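You operate a simulated robot arm through the tools that you are given. There is no shell and no other tool. Be economical: measure what you need, move in short steps, check, and stop when the job is done.

The job below is to be done with a simulated robot arm. You get a single attempt, and the scene is never put back.

JOB
Tip out the teal cup, brush the side plate and fold the napkin.
Fine: the last of the juice goes into the blue basin; stand the cup in it. Brush the crumbs off the teal side plate with the dry blue palm brush, stand the brush back and fold the blue napkin in half where it lies. The plate stays on the orange place mat. Spill no more than 8 ml a pour. Drop, tip, ram, crush, chip or break nothing, tools too; china and glass break by a fall, knock or squeeze; pinch, strike or load no finger, and keep suds out of food. Set down upright: cup, palm brush. What is to be rubbed or washed off counts as gone when no trace of it is left.

Only the result counts: the job must be done as asked and must still hold three seconds after the hand-in. Knocking over, shifting, dropping, spilling or breaking anything else fails it. Flat cloth is picked up by pressing the open fingertips on it (5 to 10 N) and closing them slowly along it; thin cloth reads only 2 to 8 mm in the jaws.

ROBOT AND FRAMES
A 7-joint arm with a two-finger parallel gripper, fixed in place. Base frame: the origin is at the foot of the arm, x ahead of it, y to its left, z up; the work surface is at about z = 75. Units: cm, rad, N and s.
With the tool pointing down near the work surface it reaches from about 34 to 78 cm from the base axis. Its first joint turns from -2.897 to 2.897 rad. Payload 3.91 kg.
The TCP is the grasp point between the finger pads, 3 cm short of the fingertips. In the tool frame z runs along the fingers and y along their closing line. Largest opening 11 cm; finger width 2, thickness 1; the body of the gripper, 4.8 by 11.2 cm, starts 5.5 cm behind the TCP.
Orientation is told as [roll, pitch, yaw] about the base's x, y, z axes, in that order, counted from this pose: with the fingers straight down and closing along the base's y, the tool's x points along the base's -x, its y along +y and its z along -z.

CONTROLS
- The arm moves only by the tool drive_tool. Its arguments are lists of equal length, an entry for each row: "dr": the turn, a rotation vector about the base's x, y, z in rad, a list of three; "translation": the shift along the base's x, y, z in cm, a list of three; "fingers": the gripper command, from -1 (fully open) to 1 (shut), values between in proportion. In form: {"dr": [[rx, ry, rz], ...], "translation": [[dx, dy, dz], ...], "fingers": [fingers, ...]}. A call has 1 to 8 rows; each row is the pose to reach, as a shift and turn from the pose commanded when the call began. Each row takes 0.2 s and may step no farther than 5 cm and 0.15 rad from the row before; otherwise, or with a gripper value out of range, the whole call is refused. Where a pose cannot be reached the arm comes as near as it can. A force on the tool above 40 N (or 10 N above the force at the start of the call, whichever is more), or a blocked arm, ends the call early, and 0.2 s more pass. The fingers move at their own pace (about 15.3 cm/s each) and stop on an object; they squeeze with about 31 N. The grip force told is the motor's: it shows also when the fingers shut on nothing. Time passes only in rows, and 0.2 s behind the last, so rows that repeat a pose let the fingers close. The reply holds the time, the measured pose of the TCP, the force on the tool along the base axes, the opening and the grip force, in the units named above and with some noise, with the torque about the TCP (base axes, N m) and any sound that the robot's microphone picked up.
- Cameras (640 x 400 px; columns grow to the right, rows downward): "scene" is fixed at [21.94, 64.99, 136.71]; the picture's right is [-0.98, -0.21, 0.00], its down [-0.20, 0.96, -0.20] and it looks along [0.04, -0.20, -0.98] (base axes); focal length 214 px, centre (320, 200). "wrist" rides on the gripper at [7.7, 0.7, -11.4] in the tool frame; the picture's right is [-0.09, 1.00, 0.00], its down [-0.80, -0.07, -0.59] and it looks along [-0.59, -0.05, 0.80] (tool axes); focal length 270 px, centre (320, 200). There is no depth. A picture from a camera that has moved, and an enlarged one, comes with that camera's place and axes in the base frame and with its lens.
- snapshot(camera): a new picture of that camera. No time passes.
- slide_trunk(by): slides the trunk up (or, below 0, down) by that many cm; the arm rides with it, the base frame stays. It gives what a move gives, with no picture.
- close_up(camera, box): a new picture of the part [left, top, right, bottom] of that camera's present view, enlarged. No time passes.
- sign_off(): hands the job in; it is judged then, once.

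Go step by step. Nothing tells you positions but the pictures and the camera data: compare them with the known pose of the tool, close in by small moves and look again before you grip or let go. The budget is 120 turns and 68 pictures, counting those below and the enlarged ones. Unless the task says otherwise, let go and move clear before handing in, and close with one line.

The tools are called after "Emit:" by a JSON object that holds its "method" and its "body". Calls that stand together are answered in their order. drive_tool: Moves the arm, as the interface text tells. Its arguments: {"type":"object","properties":{"dr":{"type":"array","items":{"type":"array","items":{"type":"number"}}},"translation":{"type":"array","items":{"type":"array","items":{"type":"number"}}},"fingers":{"type":"array","items":{"type":"number"}}},"required":["dr","translation","fingers"]} The other tools are called the same way: slide_trunk (by) slides the trunk up or down; snapshot (camera) takes a picture; close_up (camera, box) takes an enlarged picture of a part of a camera's view; sign_off () hands the job in.

At the start:

```text
time_s: 0.0
tool_pos: [17.32, 41.56, 117.17]
tool_rot: [0.0, 0.001, -0.001]
contact_force: [0.4, -0.8, 0.6]
wrist_torque: [0.04, 0.0, -0.01]
finger_gap: 10.98
finger_force: 0.1
trunk travel left (down, up): [-52.5, 8.5]
```

scene: 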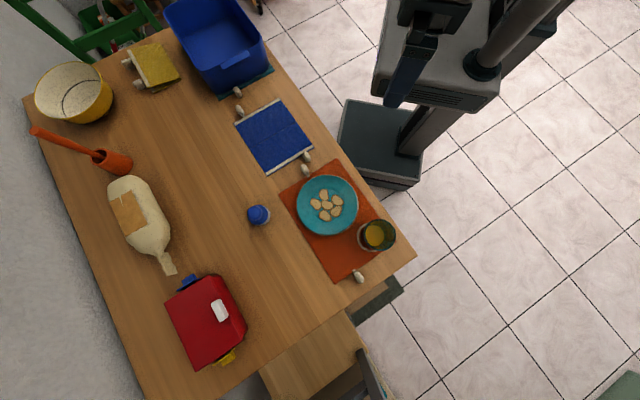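
wrist: 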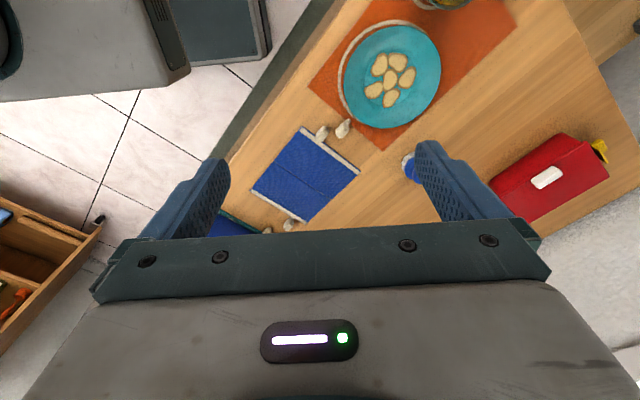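

I see the cup on the mat's right end, the plate with crumbs, the brush at about (40,61), the napkin at about (43,35) and the basin at about (67,10). I'll take closer looks first.

Emit:
{"method": "close_up", "body": {"camera": "scene", "box": [230, 150, 430, 290]}}

Emit:
{"method": "close_up", "body": {"camera": "scene", "box": [150, 0, 330, 180]}}

```text
2.86 times, centred on (330, 220) of scene
camera zoom: at [21.94, 64.99, 136.71], right [-0.98, -0.21, 0.0], down [-0.2, 0.96, -0.2], along [0.04, -0.2, -0.98], focal length 613 px, centre (291, 143)
```

zoom: 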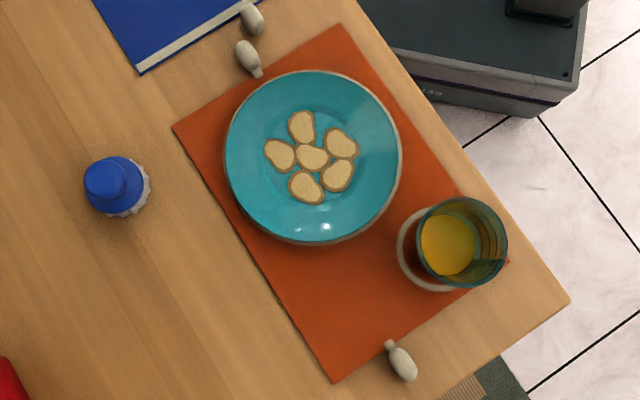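

```text
2.22 times, centred on (240, 90) of scene
camera zoom: at [21.94, 64.99, 136.71], right [-0.98, -0.21, 0.0], down [-0.2, 0.96, -0.2], along [0.04, -0.2, -0.98], focal length 477 px, centre (498, 444)
```

zoom: 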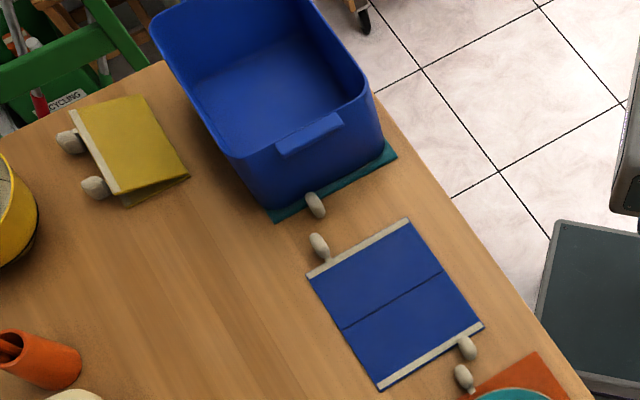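

The pale toggles seem to be sewn onto the cloths. The cup stands at about (8.2, 60) with its rim near z 84.5, so I'll move above it.

Emit:
{"method": "drive_tool", "body": {"dr": [[0, 0, 0], [0, 0, 0], [0, 0, 0], [0, 0, 0], [0, 0, 0], [0, 0, 0], [0, 0, 0], [0, 0, 0]], "translation": [[-1.1, 2.3, -2.5], [-2.3, 4.6, -5], [-3.4, 6.9, -8], [-4.6, 9.2, -11], [-5.7, 11.5, -14], [-6.9, 13.8, -17], [-8, 16.1, -19.5], [-9.1, 18.4, -22]], "fingers": [-1, -1, -1, -1, -1, -1, -1, -1]}}

Emit:
{"method": "snapshot", "body": {"camera": "wrist"}}

Emit:
{"method": "snapshot", "body": {"camera": "scene"}}

```text
time_s: 1.8
tool_pos: [8.1, 59.9, 95.2]
tool_rot: [0.0, 0.0, 0.0]
contact_force: [0.8, 0.2, 0.2]
wrist_torque: [-0.01, 0.01, 0.01]
finger_gap: 10.96
finger_force: 0.1
trunk travel left (down, up): [-52.5, 8.5]
```

```text
63 pictures are left
camera wrist: at [0.32, 60.5, 106.58], right [0.09, 1.0, 0.0], down [0.8, -0.07, 0.59], along [0.59, -0.05, -0.8], focal length 270 px, centre (320, 200)
```

wrist: 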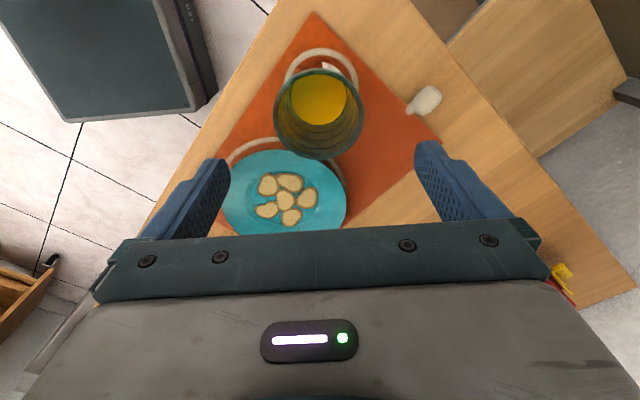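

```text
62 pictures are left
```

scene: 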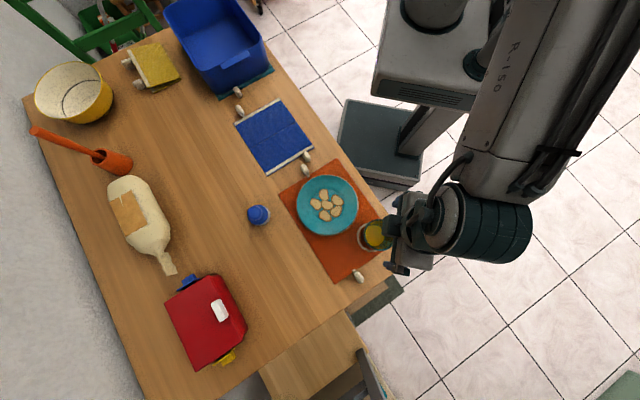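

The cup rim is centred at about (7.7, 59.8), so I'll centre the tool and lower around it with the fingers open.

Emit:
{"method": "drive_tool", "body": {"dr": [[0, 0, 0], [0, 0, 0], [0, 0, 0], [0, 0, 0], [0, 0, 0]], "translation": [[-0.4, -0.1, 0], [-0.4, -0.1, -4], [-0.4, -0.1, -8], [-0.4, -0.1, -11], [-0.4, -0.1, -13.5]], "fingers": [-1, -1, -1, -1, -1]}}

Emit:
{"method": "snapshot", "body": {"camera": "wrist"}}

Emit:
{"method": "close_up", "body": {"camera": "scene", "box": [300, 160, 460, 300]}}

```text
time_s: 3.0
tool_pos: [7.9, 59.8, 81.48]
tool_rot: [0.001, 0.0, -0.001]
contact_force: [0.8, 0.8, 0.4]
wrist_torque: [-0.02, 0.03, 0.02]
finger_gap: 11.01
finger_force: 0.0
trunk travel left (down, up): [-52.5, 8.5]
```

```text
61 pictures are left
camera wrist: at [0.03, 60.44, 93.04], right [0.09, 1.0, 0.0], down [0.8, -0.07, 0.59], along [0.59, -0.05, -0.8], focal length 270 px, centre (320, 200)
```

wrist: 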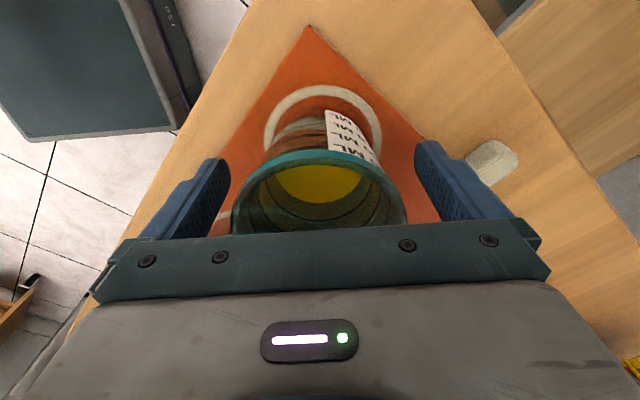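

```text
2.86 times, centred on (380, 230) of scene
camera zoom: at [21.94, 64.99, 136.71], right [-0.98, -0.21, 0.0], down [-0.2, 0.96, -0.2], along [0.04, -0.2, -0.98], focal length 613 px, centre (149, 114)
```

zoom: 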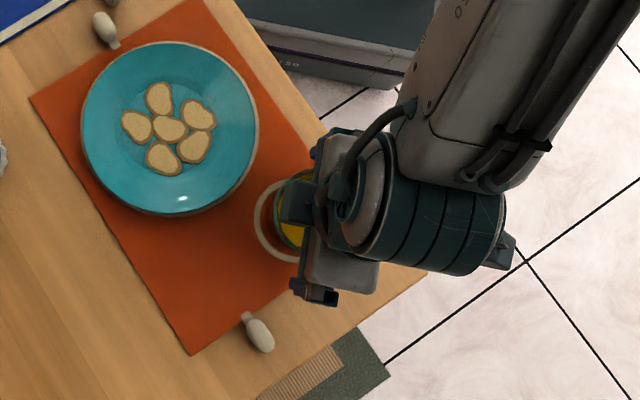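

The fingers straddle the cup. I'll close gently in stages to find its width.

Emit:
{"method": "drive_tool", "body": {"dr": [[0, 0, 0], [0, 0, 0], [0, 0, 0], [0, 0, 0]], "translation": [[0, 0, 0], [0, 0, 0], [0, 0, 0], [0, 0, 0]], "fingers": [-0.5, -0.4, -0.34, -0.28]}}

```text
time_s: 4.0
tool_pos: [7.9, 59.78, 81.52]
tool_rot: [0.0, 0.0, 0.0]
contact_force: [0.4, 0.1, 0.5]
wrist_torque: [-0.01, -0.01, -0.02]
finger_gap: 7.79
finger_force: 30.6
trunk travel left (down, up): [-52.5, 8.5]
```

The cup is 7.8 cm wide in the jaws at about 31 N with no sound. I'll see whether a softer command still holds it, then lift slightly.

Emit:
{"method": "drive_tool", "body": {"dr": [[0, 0, 0], [0, 0, 0], [0, 0, 0], [0, 0, 0]], "translation": [[0, 0, 0], [0, 0, 0], [0, 0, 0.8], [0, 0, 1.5]], "fingers": [-0.36, -0.36, -0.36, -0.36]}}

Emit:
{"method": "snapshot", "body": {"camera": "wrist"}}

```text
time_s: 5.0
tool_pos: [7.75, 59.79, 82.99]
tool_rot: [0.001, 0.0, 0.001]
contact_force: [-0.6, 0.0, -1.0]
wrist_torque: [0.0, 0.04, -0.01]
finger_gap: 7.78
finger_force: 31.4
trunk travel left (down, up): [-52.5, 8.5]
```

```text
59 pictures are left
camera wrist: at [0.0, 60.42, 94.63], right [0.09, 1.0, 0.0], down [0.8, -0.07, 0.59], along [0.59, -0.05, -0.8], focal length 270 px, centre (320, 200)
```

wrist: 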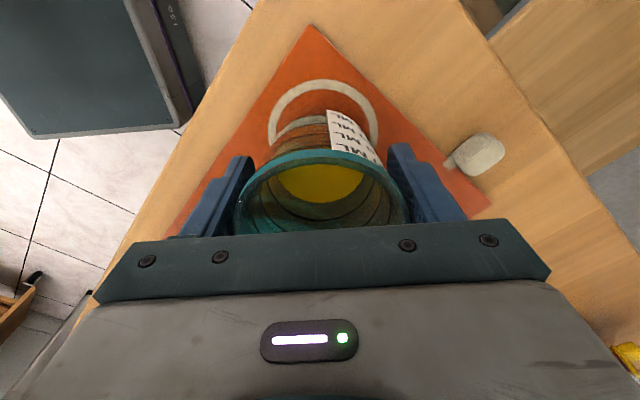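

The cup lifts cleanly. I'll raise it high and then swing smoothly toward the basin.

Emit:
{"method": "drive_tool", "body": {"dr": [[0, 0, 0], [0, 0, 0], [0, 0, 0], [0, 0, 0], [0, 0, 0], [0, 0, 0], [0, 0, 0], [0, 0, 0]], "translation": [[0, 0, 1], [0, 0, 3], [0, 0, 6], [0.5, -0.5, 9], [2, -2, 12], [4, -4, 15], [6, -5.5, 17.5], [8, -7.4, 19]], "fingers": [-0.36, -0.36, -0.36, -0.36, -0.36, -0.36, -0.36, -0.36]}}

Emit:
{"method": "drive_tool", "body": {"dr": [[0, 0, 0], [0, 0, 0], [0, 0, 0], [0, 0, 0], [0, 0, 0], [0, 0, 0], [0, 0, 0], [0, 0, 0]], "translation": [[2, -1.9, 0], [4.5, -4.2, 0], [7.5, -7, 0], [10.5, -9.8, 0], [13.5, -12.6, 0], [16.5, -15.4, 0], [19, -17.7, 0], [21, -19.6, 0]], "fingers": [-0.36, -0.36, -0.36, -0.36, -0.36, -0.36, -0.36, -0.36]}}

Emit:
{"method": "drive_tool", "body": {"dr": [[0, 0, 0], [0, 0, 0], [0, 0, 0], [0, 0, 0], [0, 0, 0], [0, 0, 0], [0, 0, 0], [0, 0, 0]], "translation": [[2, -1.9, 0], [4.5, -4.2, 0], [7.5, -7, 0], [10.5, -9.8, 0], [13.5, -12.6, 0], [16.5, -15.4, 0], [19, -17.7, 0], [21, -19.6, 0]], "fingers": [-0.36, -0.36, -0.36, -0.36, -0.36, -0.36, -0.36, -0.36]}}

Emit:
{"method": "snapshot", "body": {"camera": "scene"}}

Emit:
{"method": "snapshot", "body": {"camera": "wrist"}}

```text
time_s: 6.8
tool_pos: [15.8, 52.24, 102.21]
tool_rot: [-0.001, 0.0, 0.002]
contact_force: [-0.5, -0.2, -1.3]
wrist_torque: [-0.01, 0.04, -0.01]
finger_gap: 7.79
finger_force: 30.5
trunk travel left (down, up): [-52.5, 8.5]
```

```text
time_s: 8.6
tool_pos: [36.84, 32.61, 102.19]
tool_rot: [0.0, 0.0, 0.001]
contact_force: [-1.1, 0.1, -1.1]
wrist_torque: [-0.01, 0.0, 0.02]
finger_gap: 7.81
finger_force: 31.0
trunk travel left (down, up): [-52.5, 8.5]
```

```text
time_s: 10.4
tool_pos: [57.86, 13.07, 102.0]
tool_rot: [-0.001, 0.001, 0.0]
contact_force: [0.3, 0.1, -0.7]
wrist_torque: [0.04, 0.0, -0.01]
finger_gap: 7.81
finger_force: 31.7
trunk travel left (down, up): [-52.5, 8.5]
```

```text
58 pictures are left
```

scene: 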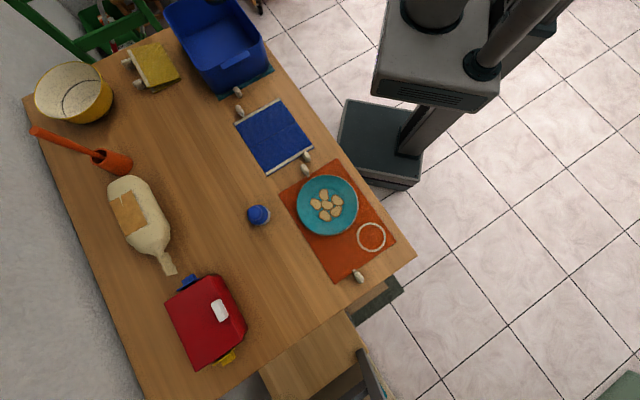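

```text
57 pictures are left
camera wrist: at [50.11, 13.74, 113.62], right [0.09, 1.0, 0.0], down [0.8, -0.07, 0.59], along [0.59, -0.05, -0.8], focal length 270 px, centre (320, 200)
```

wrist: 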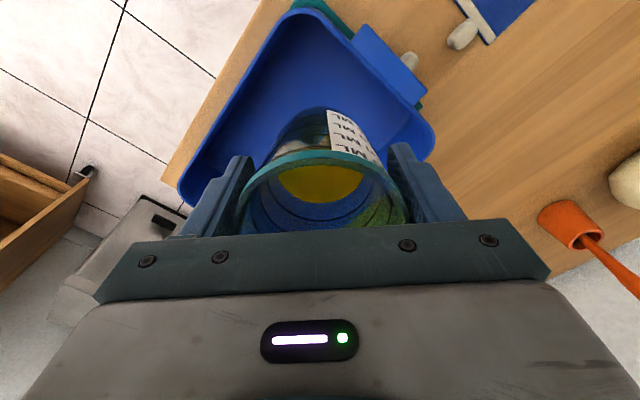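

The basin spans x 51–79 along y≈10 with its rim near z 85. I'll shift over it and begin tilting, mouth toward the base and fingers pointing outward.

Emit:
{"method": "drive_tool", "body": {"dr": [[0, 0, 0], [0, 0, 0], [0, 0, 0], [0, 0, 0], [0, -0.1, 0], [0, -0.2, 0], [0, -0.3, 0], [0, -0.4, 0]], "translation": [[2, -0.6, 0], [5, -1.5, 0], [8, -2.3, 0], [10, -2.8, 0], [11.1, -3.1, 0], [11.1, -3.1, 0], [11.1, -3.1, 0], [11.1, -3.1, 0]], "fingers": [-0.36, -0.36, -0.36, -0.36, -0.36, -0.36, -0.36, -0.36]}}

Emit:
{"method": "snapshot", "body": {"camera": "wrist"}}

```text
time_s: 12.2
tool_pos: [68.93, 10.05, 102.15]
tool_rot: [0.0, -0.402, 0.001]
contact_force: [0.3, -0.1, -1.5]
wrist_torque: [0.02, -0.02, -0.01]
finger_gap: 7.78
finger_force: 30.9
trunk travel left (down, up): [-52.5, 8.5]
```

```text
56 pictures are left
camera wrist: at [57.25, 10.69, 109.73], right [0.08, 1.0, 0.03], down [0.51, -0.07, 0.86], along [0.86, -0.05, -0.51], focal length 270 px, centre (320, 200)
```

wrist: 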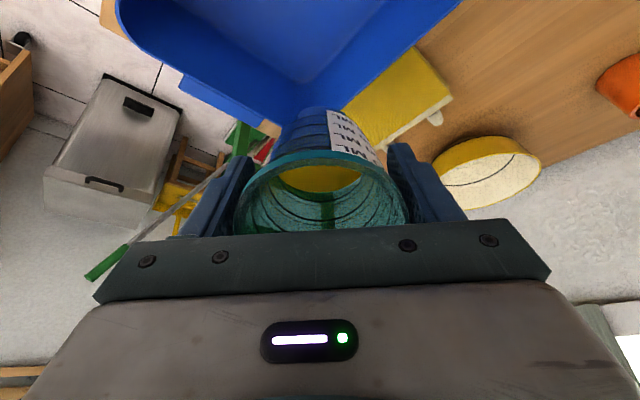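

Tilt is going as commanded. I'll continue to about 0.95 rad.

Emit:
{"method": "drive_tool", "body": {"dr": [[0, -0.1, 0], [0, -0.2, 0], [0, -0.28, 0], [0, -0.36, 0], [0, -0.42, 0], [0, -0.48, 0], [0, -0.52, 0], [0, -0.56, 0]], "translation": [[0, 0, 0], [0, 0, 0], [0, 0, 0], [0, 0, 0], [0, 0, 0], [0, 0, 0], [0, 0, 0], [0, 0, 0]], "fingers": [-0.36, -0.36, -0.36, -0.36, -0.36, -0.36, -0.36, -0.36]}}

Emit:
{"method": "snapshot", "body": {"camera": "wrist"}}

```text
time_s: 14.0
tool_pos: [68.9, 9.97, 101.99]
tool_rot: [-0.003, -0.961, 0.003]
contact_force: [1.0, -0.2, -0.6]
wrist_torque: [0.0, 0.01, -0.02]
finger_gap: 7.79
finger_force: 30.6
trunk travel left (down, up): [-52.5, 8.5]
```

```text
55 pictures are left
camera wrist: at [55.02, 10.71, 102.47], right [0.05, 1.0, 0.07], down [-0.03, -0.07, 1.0], along [1.0, -0.05, 0.02], focal length 270 px, centre (320, 200)
```

wrist: 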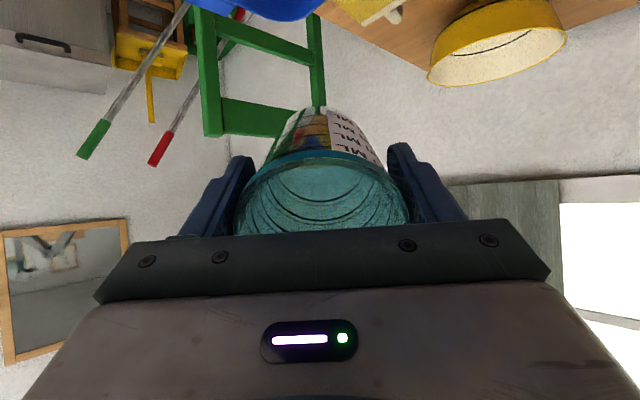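

I can't see the juice behind the lower lip, so I'll keep tilting to drain fully.

Emit:
{"method": "drive_tool", "body": {"dr": [[0, -0.04, 0], [0, -0.08, 0], [0, -0.12, 0], [0, -0.16, 0], [0, -0.2, 0], [0, -0.25, 0], [0, -0.3, 0], [0, -0.35, 0]], "translation": [[0, 0, 0], [0, 0, 0], [0, 0, 0], [0, 0, 0], [0, 0, 0], [0, 0, 0], [0, 0, 0], [0, 0, 0]], "fingers": [-0.36, -0.36, -0.36, -0.36, -0.36, -0.36, -0.36, -0.36]}}

Emit:
{"method": "drive_tool", "body": {"dr": [[0, -0.06, 0], [0, -0.12, 0], [0, -0.18, 0], [0, -0.24, 0], [0, -0.3, 0], [0, -0.36, 0], [0, -0.42, 0], [0, -0.42, 0]], "translation": [[0, 0, 0], [0, 0, 0], [0, 0, 0], [0, 0, 0], [0, 0, 0], [0, 0, 0], [0, 0, 0], [0, 0, 0]], "fingers": [-0.36, -0.36, -0.36, -0.36, -0.36, -0.36, -0.36, -0.36]}}

Emit:
{"method": "snapshot", "body": {"camera": "wrist"}}

Emit:
{"method": "snapshot", "body": {"camera": "scene"}}

```text
time_s: 15.8
tool_pos: [68.82, 10.04, 102.11]
tool_rot: [0.0, -1.309, 0.001]
contact_force: [0.0, -0.1, -1.0]
wrist_torque: [0.02, 0.04, 0.02]
finger_gap: 7.78
finger_force: 31.0
trunk travel left (down, up): [-52.5, 8.5]
```

```text
time_s: 17.6
tool_pos: [69.0, 9.95, 102.12]
tool_rot: [-3.14, -1.41, 3.14]
contact_force: [0.3, -0.6, -1.6]
wrist_torque: [0.02, 0.01, 0.0]
finger_gap: 7.78
finger_force: 30.6
trunk travel left (down, up): [-52.5, 8.5]
```

```text
54 pictures are left
camera wrist: at [58.75, 10.69, 92.78], right [-0.01, 1.0, 0.09], down [-0.71, -0.07, 0.7], along [0.7, -0.05, 0.71], focal length 270 px, centre (320, 200)
```

wrist: 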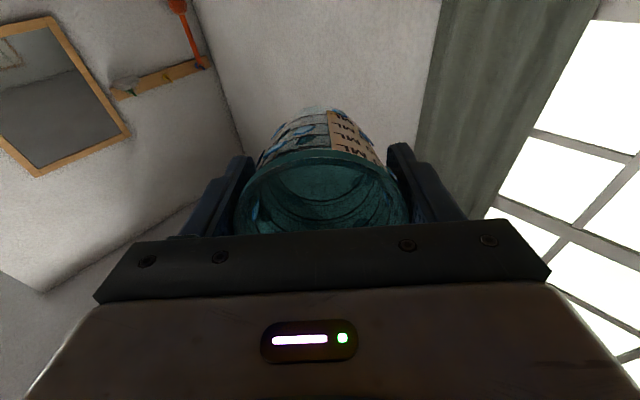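

```text
53 pictures are left
```

scene: 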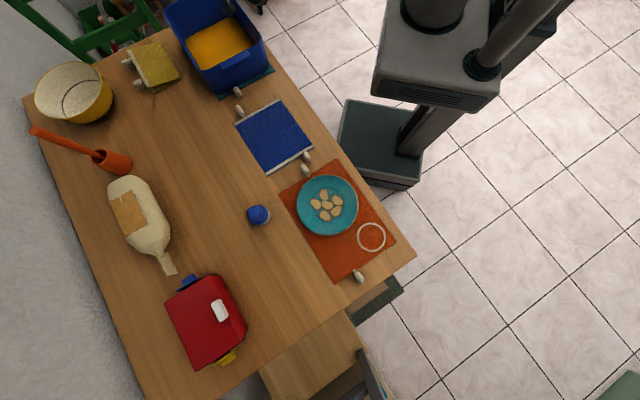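

The juice is in the basin. I'll hold a slightly deeper tilt briefly to drain the drips.

Emit:
{"method": "drive_tool", "body": {"dr": [[0, -0.1, 0], [0, -0.15, 0], [0, -0.15, 0], [0, -0.15, 0], [0, -0.15, 0], [0, -0.15, 0], [0, -0.15, 0], [0, -0.02, 0]], "translation": [[0, 0, 0], [0, 0, 0], [0, 0, 0], [0, 0, 0], [0, 0, 0], [0, 0, 0], [0, 0, 0], [0, 0, 0]], "fingers": [-0.36, -0.36, -0.36, -0.36, -0.36, -0.36, -0.36, -0.36]}}

Emit:
{"method": "drive_tool", "body": {"dr": [[0, 0.14, 0], [0, 0.28, 0], [0, 0.42, 0], [0, 0.56, 0], [0, 0.7, 0], [0, 0.84, 0], [0, 0.98, 0], [0, 1.12, 0]], "translation": [[0, 0, 0], [0, 0, 0], [0, 0, 0], [0, 0, 0], [0, 0, 0], [0, 0, 0], [0, 0, 0], [0, 0, 0]], "fingers": [-0.36, -0.36, -0.36, -0.36, -0.36, -0.36, -0.36, -0.36]}}

Emit:
{"method": "drive_tool", "body": {"dr": [[0, 0.14, 0], [0, 0.28, 0], [0, 0.42, 0], [0, 0.5, 0], [0, 0.56, 0], [0, 0.6, 0], [0, 0.63, 0]], "translation": [[0, 0, 0], [0, 0, 0], [0, 0, 0], [-2, 0, 0], [-4, 0, 0], [-5, 0, 0], [-5, 0, 0]], "fingers": [-0.36, -0.36, -0.36, -0.36, -0.36, -0.36, -0.36]}}

Emit:
{"method": "snapshot", "body": {"camera": "wrist"}}

```text
time_s: 19.4
tool_pos: [68.87, 9.91, 102.11]
tool_rot: [-3.139, -1.392, 3.139]
contact_force: [1.1, 0.9, -0.7]
wrist_torque: [-0.02, -0.03, -0.01]
finger_gap: 7.8
finger_force: 30.8
trunk travel left (down, up): [-52.5, 8.5]
```

```text
time_s: 21.2
tool_pos: [68.93, 10.13, 102.15]
tool_rot: [-0.001, -0.628, 0.001]
contact_force: [0.3, -0.2, 0.4]
wrist_torque: [0.0, -0.01, 0.01]
finger_gap: 7.77
finger_force: 30.2
trunk travel left (down, up): [-52.5, 8.5]
```

```text
time_s: 22.8
tool_pos: [63.79, 10.04, 102.1]
tool_rot: [0.0, 0.002, 0.0]
contact_force: [0.8, -0.6, -0.5]
wrist_torque: [0.01, 0.0, 0.0]
finger_gap: 7.76
finger_force: 31.4
trunk travel left (down, up): [-52.5, 8.5]
```

```text
52 pictures are left
camera wrist: at [56.08, 10.67, 113.63], right [0.09, 1.0, 0.0], down [0.8, -0.07, 0.59], along [0.59, -0.05, -0.8], focal length 270 px, centre (320, 200)
```

wrist: 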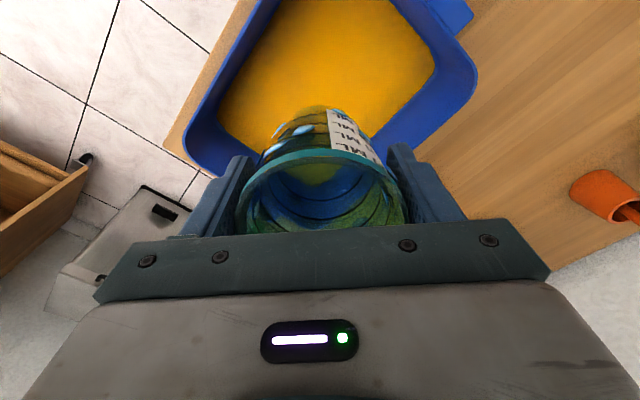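

The cup is empty. I'll lower it at the basin's centre, slowing near the floor.

Emit:
{"method": "drive_tool", "body": {"dr": [[0, 0, 0], [0, 0, 0], [0, 0, 0], [0, 0, 0], [0, 0, 0], [0, 0, 0]], "translation": [[0.5, 0, -3], [1, 0, -7], [1, 0, -11], [1, 0, -14.5], [1, 0, -17], [1, 0, -18.2]], "fingers": [-0.36, -0.36, -0.36, -0.36, -0.36, -0.36]}}

Emit:
{"method": "drive_tool", "body": {"dr": [[0, 0, 0], [0, 0, 0], [0, 0, 0]], "translation": [[0, 0, -0.3], [0, 0, -0.6], [0, 0, -0.9]], "fingers": [-0.36, -0.36, -0.36]}}

Emit:
{"method": "snapshot", "body": {"camera": "wrist"}}

```text
time_s: 24.2
tool_pos: [64.84, 10.03, 83.82]
tool_rot: [0.0, 0.0, 0.0]
contact_force: [0.0, 0.3, -0.8]
wrist_torque: [-0.01, -0.02, 0.03]
finger_gap: 7.75
finger_force: 30.9
trunk travel left (down, up): [-52.5, 8.5]
```

```text
time_s: 25.0
tool_pos: [64.78, 10.01, 83.1]
tool_rot: [0.001, 0.0, 0.0]
contact_force: [-0.8, -0.3, -0.6]
wrist_torque: [0.0, -0.02, -0.01]
finger_gap: 7.77
finger_force: 31.3
trunk travel left (down, up): [-52.5, 8.5]
```

```text
51 pictures are left
camera wrist: at [57.1, 10.65, 94.55], right [0.09, 1.0, 0.0], down [0.8, -0.07, 0.59], along [0.59, -0.05, -0.8], focal length 270 px, centre (320, 200)
```

wrist: 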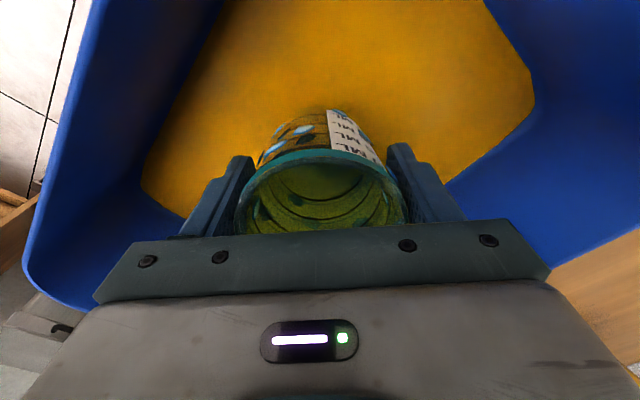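

The cup is still just above the floor and well clear of the walls. I'll continue down in small steps.

Emit:
{"method": "drive_tool", "body": {"dr": [[0, 0, 0], [0, 0, 0], [0, 0, 0]], "translation": [[0, 0, -0.2], [0, 0, -0.4], [0, 0, -0.6]], "fingers": [-0.36, -0.36, -0.36]}}

```text
time_s: 25.8
tool_pos: [64.77, 10.12, 82.44]
tool_rot: [0.001, 0.001, -0.001]
contact_force: [0.0, -0.1, -0.9]
wrist_torque: [0.0, 0.0, 0.04]
finger_gap: 7.77
finger_force: 31.4
trunk travel left (down, up): [-52.5, 8.5]
```

Emit:
{"method": "drive_tool", "body": {"dr": [[0, 0, 0], [0, 0, 0]], "translation": [[0, 0, -0.15], [0, 0, -0.3]], "fingers": [-0.36, -0.36]}}

```text
time_s: 26.4
tool_pos: [64.7, 9.97, 82.15]
tool_rot: [0.0, 0.001, -0.001]
contact_force: [-0.2, -0.7, -0.4]
wrist_torque: [0.02, -0.01, 0.01]
finger_gap: 7.8
finger_force: 30.6
trunk travel left (down, up): [-52.5, 8.5]
```

No contact yet; I'll keep descending in small steps.

Emit:
{"method": "drive_tool", "body": {"dr": [[0, 0, 0], [0, 0, 0]], "translation": [[0, 0, -0.12], [0, 0, -0.24]], "fingers": [-0.36, -0.36]}}

```text
time_s: 27.0
tool_pos: [64.9, 10.0, 82.07]
tool_rot: [0.0, -0.003, 0.0]
contact_force: [-1.7, -0.1, 9.6]
wrist_torque: [0.12, -0.06, 0.05]
finger_gap: 7.8
finger_force: 30.8
trunk travel left (down, up): [-52.5, 8.5]
```

The cup now rests on the basin floor at about 10 N. I'll ease off a touch, open slowly and lift clear.

Emit:
{"method": "drive_tool", "body": {"dr": [[0, 0, 0], [0, 0, 0], [0, 0, 0], [0, 0, 0], [0, 0, 0]], "translation": [[0, 0, 0.1], [0, 0, 0.1], [0, 0, 0.1], [0, 0, 0.1], [0, 0, 0.1]], "fingers": [-0.36, -0.42, -0.55, -0.8, -0.9]}}

Emit:
{"method": "drive_tool", "body": {"dr": [[0, 0, 0], [0, 0, 0], [0, 0, 0], [0, 0, 0], [0, 0, 0], [0, 0, 0], [0, 0, 0]], "translation": [[0, 0, 1], [0, 0, 3], [0, 0, 6], [0, 0, 10], [0, 0, 14], [0, 0, 18], [0, 0, 22]], "fingers": [-0.9, -0.9, -0.9, -0.9, -0.9, -0.9, -0.9]}}

Emit:
{"method": "snapshot", "body": {"camera": "wrist"}}

```text
time_s: 28.2
tool_pos: [64.9, 10.03, 82.04]
tool_rot: [0.001, 0.001, 0.0]
contact_force: [-0.2, -0.3, 0.3]
wrist_torque: [-0.01, -0.01, 0.01]
finger_gap: 10.43
finger_force: 0.0
trunk travel left (down, up): [-52.5, 8.5]
```

```text
time_s: 29.8
tool_pos: [64.84, 9.91, 103.99]
tool_rot: [0.001, 0.003, -0.001]
contact_force: [0.1, -0.5, -0.9]
wrist_torque: [-0.02, 0.0, 0.02]
finger_gap: 10.45
finger_force: 0.1
trunk travel left (down, up): [-52.5, 8.5]
```

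```text
50 pictures are left
camera wrist: at [57.06, 10.57, 115.54], right [0.09, 1.0, 0.0], down [0.8, -0.07, 0.59], along [0.59, -0.05, -0.8], focal length 270 px, centre (320, 200)
```

wrist: 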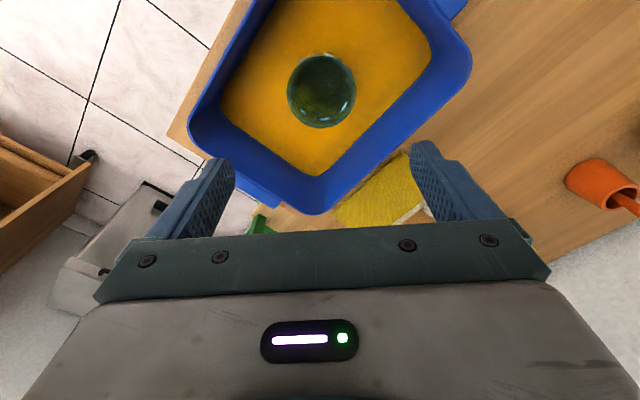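

The cup stands upright in the basin. Next I'll go to the brush, looking at the napkin on the way.

Emit:
{"method": "drive_tool", "body": {"dr": [[0, 0, 0], [0, 0, 0], [0, 0, 0], [0, 0, 0], [0, 0, 0], [0, 0, 0], [0, 0, 0], [0, 0, 0]], "translation": [[-2, 2, 0], [-5, 5, 0], [-8.5, 8.5, 0], [-12, 12, 0], [-15, 15.5, -1], [-18, 19, -2], [-21, 22, -3], [-23, 24, -4]], "fingers": [-0.9, -0.9, -0.9, -0.9, -0.9, -0.9, -0.9, -0.9]}}

Emit:
{"method": "snapshot", "body": {"camera": "wrist"}}

Emit:
{"method": "drive_tool", "body": {"dr": [[0, 0, 0], [0, 0, 0], [0, 0, 0], [0, 0, 0], [0, 0, 0], [0, 0, 0], [0, 0, 0], [0, 0, 0]], "translation": [[-0.5, 3, -1], [-1, 7, -2], [-1.5, 11, -3], [-2, 15, -4], [-2.5, 19, -5], [-3, 22, -5], [-3, 24, -5], [-3, 25.5, -5]], "fingers": [-0.9, -0.9, -0.9, -0.9, -0.9, -0.9, -0.9, -0.9]}}

Emit:
{"method": "snapshot", "body": {"camera": "wrist"}}

```text
time_s: 31.6
tool_pos: [41.78, 34.12, 100.05]
tool_rot: [0.002, 0.0, 0.001]
contact_force: [-0.6, 0.0, -0.4]
wrist_torque: [0.0, 0.01, -0.01]
finger_gap: 10.48
finger_force: 0.0
trunk travel left (down, up): [-52.5, 8.5]
```

```text
49 pictures are left
camera wrist: at [34.05, 34.74, 111.66], right [0.09, 1.0, 0.0], down [0.8, -0.07, 0.59], along [0.59, -0.05, -0.8], focal length 270 px, centre (320, 200)
```

wrist: 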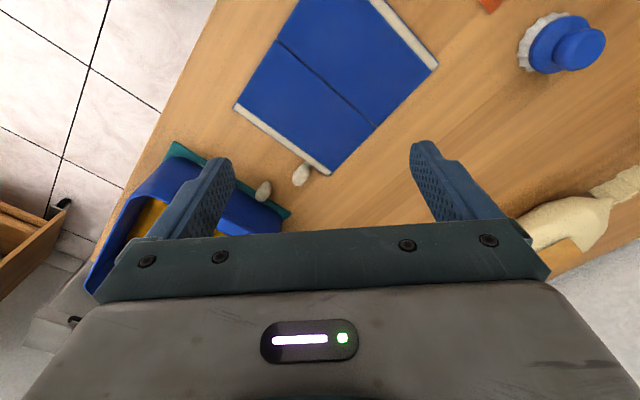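

```text
time_s: 33.4
tool_pos: [39.06, 59.57, 94.93]
tool_rot: [0.001, 0.001, 0.001]
contact_force: [0.0, 1.3, -0.5]
wrist_torque: [0.03, 0.02, -0.01]
finger_gap: 10.43
finger_force: 0.0
trunk travel left (down, up): [-52.5, 8.5]
```

```text
48 pictures are left
camera wrist: at [31.13, 60.26, 106.51], right [0.09, 1.0, 0.0], down [0.8, -0.07, 0.59], along [0.59, -0.05, -0.8], focal length 270 px, centre (320, 200)
```

wrist: 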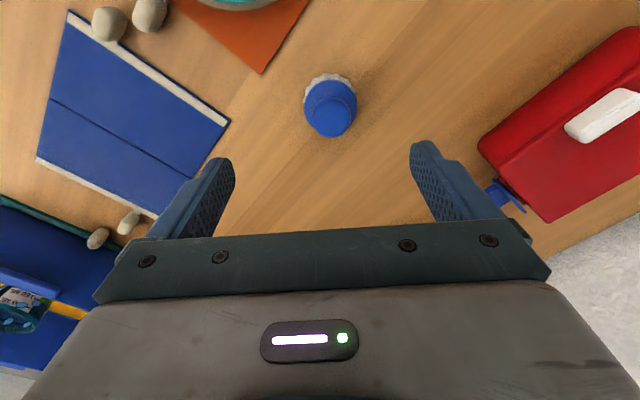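

The brush stands at about (40, 60.8) and is about 6 cm tall. I'll look closer at its shape.

Emit:
{"method": "close_up", "body": {"camera": "wrist", "box": [270, 50, 390, 150]}}

Emit:
{"method": "close_up", "body": {"camera": "scene", "box": [230, 190, 290, 240]}}

```text
4.00 times, centred on (330, 100) of wrist
camera zoom: at [31.13, 60.26, 106.51], right [0.09, 1.0, 0.0], down [0.8, -0.07, 0.59], along [0.59, -0.05, -0.8], focal length 1081 px, centre (280, 600)
```

zoom: 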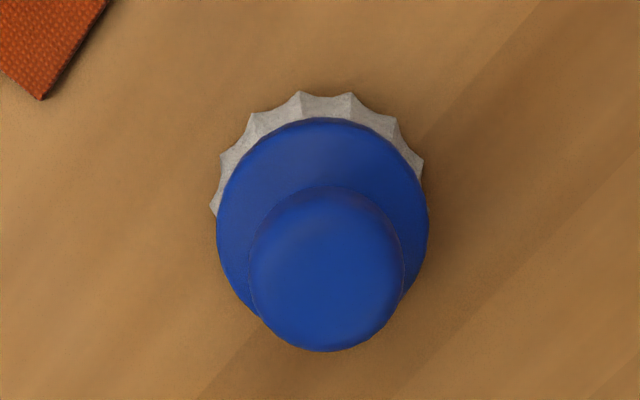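

```text
8.00 times, centred on (260, 215) of scene
camera zoom: at [21.94, 64.99, 136.71], right [-0.98, -0.21, 0.0], down [-0.2, 0.96, -0.2], along [0.04, -0.2, -0.98], focal length 1716 px, centre (800, 80)
```

zoom: 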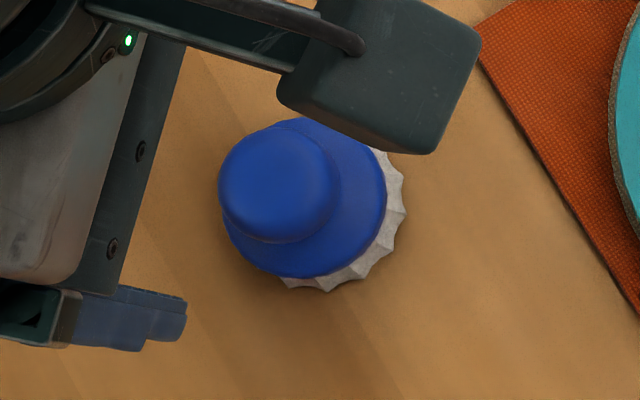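

The knob is about 3.7 cm across, with its top at z ≈ 81.2 and its centre at (40.2, 60.6). I'll lower over it and grip it just above the disc.

Emit:
{"method": "drive_tool", "body": {"dr": [[0, 0, 0], [0, 0, 0], [0, 0, 0], [0, 0, 0], [0, 0, 0]], "translation": [[1.1, 1.0, -2], [1.1, 1.0, -6], [1.1, 1.0, -10], [1.1, 1.0, -12.5], [1.1, 1.0, -13.6]], "fingers": [-0.5, -0.3, -0.1, -0.1, -0.1]}}

Emit:
{"method": "snapshot", "body": {"camera": "wrist"}}

Emit:
{"method": "close_up", "body": {"camera": "scene", "box": [210, 170, 310, 250]}}

```text
time_s: 34.6
tool_pos: [40.07, 60.44, 81.41]
tool_rot: [0.001, 0.0, 0.001]
contact_force: [0.7, 0.2, 0.1]
wrist_torque: [0.03, -0.01, -0.03]
finger_gap: 6.06
finger_force: 0.0
trunk travel left (down, up): [-52.5, 8.5]
```

```text
45 pictures are left
camera wrist: at [32.26, 61.16, 92.87], right [0.09, 1.0, 0.0], down [0.8, -0.07, 0.59], along [0.59, -0.05, -0.8], focal length 270 px, centre (320, 200)
```

wrist: 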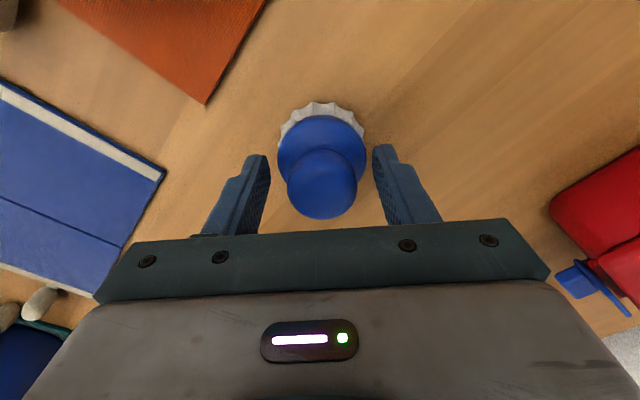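

```text
5.00 times, centred on (260, 210) of scene
camera zoom: at [21.94, 64.99, 136.71], right [-0.98, -0.21, 0.0], down [-0.2, 0.96, -0.2], along [0.04, -0.2, -0.98], focal length 1072 px, centre (620, 150)
```

zoom: 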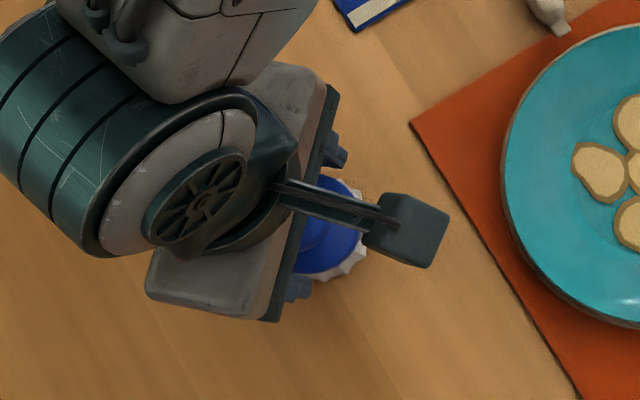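

The knob is between the fingers. I'll close in place.

Emit:
{"method": "drive_tool", "body": {"dr": [[0, 0, 0], [0, 0, 0], [0, 0, 0], [0, 0, 0], [0, 0, 0]], "translation": [[0, 0.1, 0], [0, 0.1, 0], [0, 0.1, 0], [0, 0.1, 0], [0, 0.1, 0]], "fingers": [0.1, 0.25, 0.35, 0.45, 0.45]}}

Emit:
{"method": "drive_tool", "body": {"dr": [[0, 0, 0], [0, 0, 0], [0, 0, 0]], "translation": [[0, 0, 0.5], [0, 0, 1.5], [0, 0, 3]], "fingers": [0.45, 0.45, 0.45]}}

Emit:
{"method": "snapshot", "body": {"camera": "wrist"}}

```text
time_s: 35.8
tool_pos: [40.04, 60.59, 81.38]
tool_rot: [0.002, 0.002, -0.001]
contact_force: [-0.3, -0.5, 0.3]
wrist_torque: [0.0, 0.04, 0.02]
finger_gap: 3.68
finger_force: 30.9
trunk travel left (down, up): [-52.5, 8.5]
```

```text
time_s: 36.6
tool_pos: [40.0, 60.58, 84.31]
tool_rot: [0.0, 0.0, -0.001]
contact_force: [0.6, -0.3, -1.5]
wrist_torque: [-0.01, 0.0, 0.01]
finger_gap: 3.7
finger_force: 31.4
trunk travel left (down, up): [-52.5, 8.5]
```

```text
43 pictures are left
camera wrist: at [32.26, 61.3, 95.91], right [0.09, 1.0, 0.0], down [0.8, -0.07, 0.59], along [0.59, -0.05, -0.8], focal length 270 px, centre (320, 200)
```

wrist: 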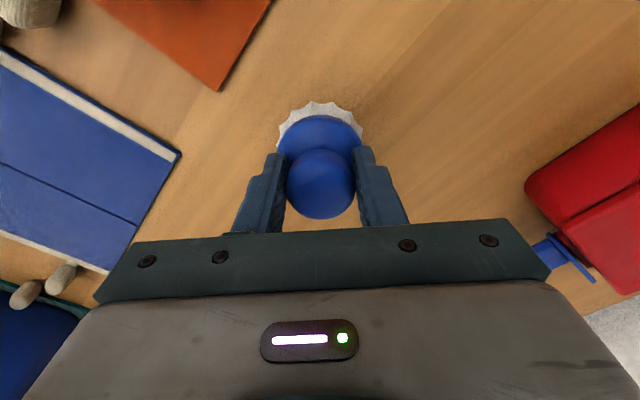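

The brush is held, its bristle face about 6.4 cm below the TCP. I'll carry it over the plate centre at about (21.8, 53.7).

Emit:
{"method": "drive_tool", "body": {"dr": [[0, 0, 0], [0, 0, 0], [0, 0, 0], [0, 0, 0], [0, 0, 0], [0, 0, 0], [0, 0, 0]], "translation": [[0, 0, 3], [-2, -0.8, 6], [-6, -2.3, 6], [-10, -3.8, 6], [-14, -5.3, 6], [-17, -6.5, 6], [-18.2, -6.9, 6]], "fingers": [0.45, 0.45, 0.45, 0.45, 0.45, 0.45, 0.45]}}

Emit:
{"method": "snapshot", "body": {"camera": "wrist"}}

Emit:
{"method": "close_up", "body": {"camera": "scene", "box": [270, 150, 390, 250]}}

```text
time_s: 38.2
tool_pos: [21.66, 53.79, 90.36]
tool_rot: [0.0, 0.001, 0.001]
contact_force: [0.3, -0.5, -2.0]
wrist_torque: [0.0, 0.02, 0.0]
finger_gap: 3.7
finger_force: 30.4
trunk travel left (down, up): [-52.5, 8.5]
```

```text
42 pictures are left
camera wrist: at [13.93, 54.42, 101.94], right [0.09, 1.0, 0.0], down [0.8, -0.07, 0.59], along [0.59, -0.05, -0.8], focal length 270 px, centre (320, 200)
```

wrist: 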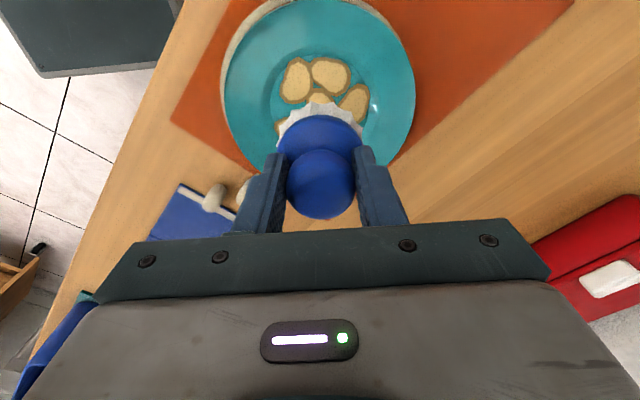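

```text
4.00 times, centred on (330, 200) of scene
camera zoom: at [21.94, 64.99, 136.71], right [-0.98, -0.21, 0.0], down [-0.2, 0.96, -0.2], along [0.04, -0.2, -0.98], focal length 858 px, centre (280, 200)
```

zoom: 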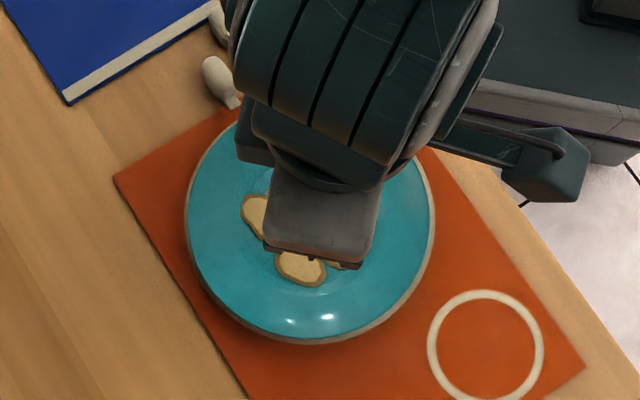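

The brush is over the plate's well, and all the crumbs lie inside it. I'll lower until the bristles touch lightly.

Emit:
{"method": "drive_tool", "body": {"dr": [[0, 0, 0], [0, 0, 0], [0, 0, 0], [0, 0, 0], [0, 0, 0]], "translation": [[0, 0, -3], [0, 0, -5.5], [0, 0, -6.5], [0, 0, -7], [0, 0, -7.3]], "fingers": [0.45, 0.45, 0.45, 0.45, 0.45]}}

Emit:
{"method": "drive_tool", "body": {"dr": [[0, 0, 0], [0, 0, 0], [0, 0, 0]], "translation": [[0, 0, -0.12], [0, 0, -0.24], [0, 0, -0.36]], "fingers": [0.45, 0.45, 0.45]}}

```text
time_s: 39.4
tool_pos: [21.72, 53.65, 83.04]
tool_rot: [-0.001, 0.0, 0.0]
contact_force: [0.6, -0.7, -0.5]
wrist_torque: [-0.03, 0.02, -0.04]
finger_gap: 3.68
finger_force: 31.2
trunk travel left (down, up): [-52.5, 8.5]
```

```text
time_s: 40.2
tool_pos: [21.64, 53.88, 82.74]
tool_rot: [0.0, 0.0, 0.0]
contact_force: [-0.4, 0.0, -1.1]
wrist_torque: [0.01, -0.01, -0.01]
finger_gap: 3.67
finger_force: 31.0
trunk travel left (down, up): [-52.5, 8.5]
```

Emit:
{"method": "drive_tool", "body": {"dr": [[0, 0, 0], [0, 0, 0], [0, 0, 0]], "translation": [[0, 0, -0.12], [0, 0, -0.24], [0, 0, -0.36]], "fingers": [0.45, 0.45, 0.45]}}

```text
time_s: 41.0
tool_pos: [21.74, 53.77, 82.46]
tool_rot: [0.0, 0.0, -0.002]
contact_force: [-0.2, -2.1, 10.1]
wrist_torque: [-0.22, 0.03, 0.01]
finger_gap: 3.7
finger_force: 30.5
trunk travel left (down, up): [-52.5, 8.5]
```

There's light contact at z ≈ 82.46. I'll ease off slightly and rub a slow circle within the well.

Emit:
{"method": "drive_tool", "body": {"dr": [[0, 0, 0], [0, 0, 0], [0, 0, 0], [0, 0, 0], [0, 0, 0], [0, 0, 0], [0, 0, 0], [0, 0, 0]], "translation": [[1.1, 0, 0.04], [2.2, 0, 0.04], [1.56, 1.56, 0.04], [0, 2.2, 0.04], [-1.56, 1.56, 0.04], [-2.2, 0, 0.04], [-1.56, -1.56, 0.04], [0, -2.2, 0.04]], "fingers": [0.45, 0.45, 0.45, 0.45, 0.45, 0.45, 0.45, 0.45]}}

Emit:
{"method": "close_up", "body": {"camera": "scene", "box": [270, 150, 390, 250]}}

Emit:
{"method": "snapshot", "body": {"camera": "wrist"}}

```text
time_s: 42.8
tool_pos: [21.74, 51.44, 82.36]
tool_rot: [0.002, 0.002, 0.0]
contact_force: [-1.1, 4.8, 4.1]
wrist_torque: [0.2, 0.04, -0.03]
finger_gap: 3.71
finger_force: 31.0
trunk travel left (down, up): [-52.5, 8.5]
```

```text
4.00 times, centred on (330, 200) of scene
camera zoom: at [21.94, 64.99, 136.71], right [-0.98, -0.21, 0.0], down [-0.2, 0.96, -0.2], along [0.04, -0.2, -0.98], focal length 858 px, centre (280, 200)
```

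zoom: 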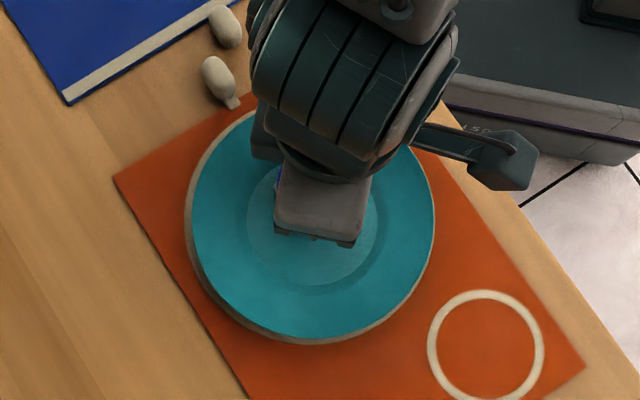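

```text
39 pictures are left
camera wrist: at [13.98, 52.15, 93.96], right [0.09, 1.0, 0.0], down [0.8, -0.07, 0.59], along [0.59, -0.05, -0.8], focal length 270 px, centre (320, 200)
```

wrist: 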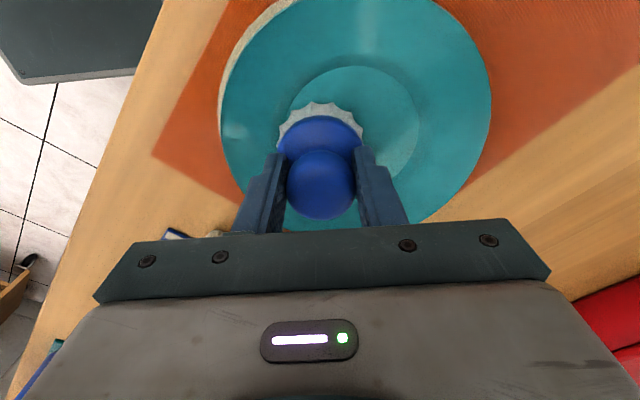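

The crumbs look gone. I'll finish the circle, sweep back through the centre and lift.

Emit:
{"method": "drive_tool", "body": {"dr": [[0, 0, 0], [0, 0, 0], [0, 0, 0], [0, 0, 0], [0, 0, 0], [0, 0, 0], [0, 0, 0], [0, 0, 0]], "translation": [[1.56, 0.64, 0], [2.1, 2.2, 0], [1.1, 2.5, 0], [0, 2.2, 0], [-1, 2.2, 0], [0, 2.2, 0], [0, 2.2, 1], [0, 2.2, 4]], "fingers": [0.45, 0.45, 0.45, 0.45, 0.45, 0.45, 0.45, 0.45]}}

Emit:
{"method": "drive_tool", "body": {"dr": [[0, 0, 0], [0, 0, 0], [0, 0, 0], [0, 0, 0], [0, 0, 0], [0, 0, 0]], "translation": [[0, 0, 3], [3, 1.2, 4], [7, 2.7, 4], [11, 4.2, 4], [15, 5.7, 4], [18.3, 6.9, 3]], "fingers": [0.45, 0.45, 0.45, 0.45, 0.45, 0.45]}}

Emit:
{"method": "close_up", "body": {"camera": "scene", "box": [270, 150, 390, 250]}}

```text
time_s: 44.6
tool_pos: [21.84, 53.68, 86.28]
tool_rot: [0.0, 0.0, -0.001]
contact_force: [0.3, -0.6, -1.4]
wrist_torque: [-0.01, -0.01, 0.02]
finger_gap: 3.71
finger_force: 31.4
trunk travel left (down, up): [-52.5, 8.5]
```

```text
time_s: 46.0
tool_pos: [40.04, 60.79, 89.45]
tool_rot: [0.001, 0.0, 0.001]
contact_force: [-0.3, 0.6, -1.2]
wrist_torque: [-0.01, 0.0, 0.01]
finger_gap: 3.7
finger_force: 31.1
trunk travel left (down, up): [-52.5, 8.5]
```

```text
4.00 times, centred on (330, 200) of scene
camera zoom: at [21.94, 64.99, 136.71], right [-0.98, -0.21, 0.0], down [-0.2, 0.96, -0.2], along [0.04, -0.2, -0.98], focal length 858 px, centre (280, 200)
```

zoom: 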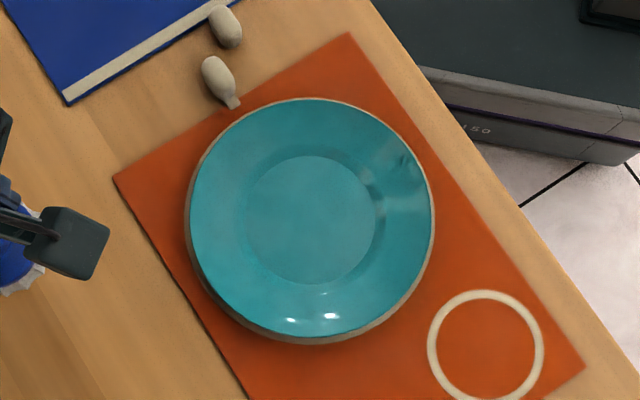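

The plate is clean and in place. I'll lower the brush onto its original spot.

Emit:
{"method": "drive_tool", "body": {"dr": [[0, 0, 0], [0, 0, 0], [0, 0, 0], [0, 0, 0], [0, 0, 0], [0, 0, 0]], "translation": [[0, -0.1, -3], [0, -0.15, -5.5], [0, -0.2, -7], [0, -0.2, -7.6], [0, -0.2, -7.8], [0, -0.2, -8]], "fingers": [0.45, 0.45, 0.45, 0.45, 0.45, 0.45]}}

```text
time_s: 47.4
tool_pos: [40.07, 60.46, 81.33]
tool_rot: [0.0, 0.0, -0.001]
contact_force: [0.2, -0.5, -0.2]
wrist_torque: [-0.01, 0.0, 0.02]
finger_gap: 3.67
finger_force: 31.2
trunk travel left (down, up): [-52.5, 8.5]
```

Emit:
{"method": "drive_tool", "body": {"dr": [[0, 0, 0], [0, 0, 0]], "translation": [[0, 0, -0.06], [0, 0, -0.12]], "fingers": [0.45, 0.45]}}

```text
time_s: 48.0
tool_pos: [40.19, 60.49, 81.31]
tool_rot: [0.0, -0.001, -0.001]
contact_force: [-0.6, -0.3, 0.8]
wrist_torque: [-0.02, 0.03, -0.01]
finger_gap: 3.69
finger_force: 30.8
trunk travel left (down, up): [-52.5, 8.5]
```

The weight is taken up by the table. I'll release and rise.

Emit:
{"method": "drive_tool", "body": {"dr": [[0, 0, 0], [0, 0, 0], [0, 0, 0], [0, 0, 0], [0, 0, 0], [0, 0, 0], [0, 0, 0], [0, 0, 0]], "translation": [[0, 0, 0], [0, 0, 0], [0, 0, 0], [0, 0, 0.5], [0, 0, 3], [0, 0, 7], [0, 0, 11], [0, 0, 15]], "fingers": [0.3, 0.1, -0.1, -0.1, -0.1, -0.1, -0.1, -0.1]}}

Emit:
{"method": "snapshot", "body": {"camera": "wrist"}}

Emit:
{"method": "close_up", "body": {"camera": "scene", "box": [225, 80, 325, 180]}}

```text
time_s: 49.8
tool_pos: [40.09, 60.53, 96.37]
tool_rot: [0.001, 0.001, 0.001]
contact_force: [-0.1, 0.1, 0.0]
wrist_torque: [0.02, 0.01, -0.02]
finger_gap: 6.03
finger_force: 0.1
trunk travel left (down, up): [-52.5, 8.5]
```

```text
37 pictures are left
camera wrist: at [32.31, 61.13, 107.96], right [0.09, 1.0, 0.0], down [0.8, -0.07, 0.59], along [0.59, -0.05, -0.8], focal length 270 px, centre (320, 200)
```

wrist: 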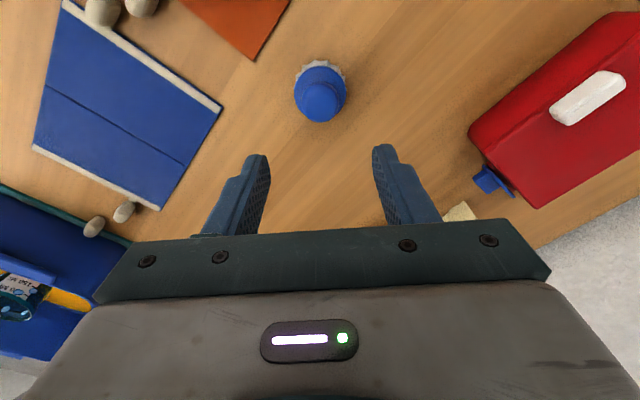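

```text
4.00 times, centred on (275, 130) of scene
camera zoom: at [21.94, 64.99, 136.71], right [-0.98, -0.21, 0.0], down [-0.2, 0.96, -0.2], along [0.04, -0.2, -0.98], focal length 858 px, centre (500, 480)
```

zoom: 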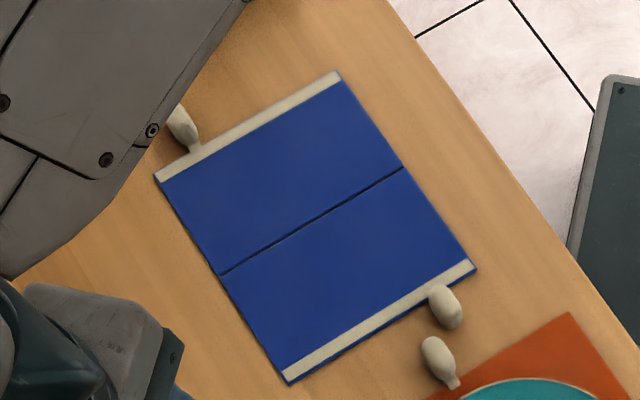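

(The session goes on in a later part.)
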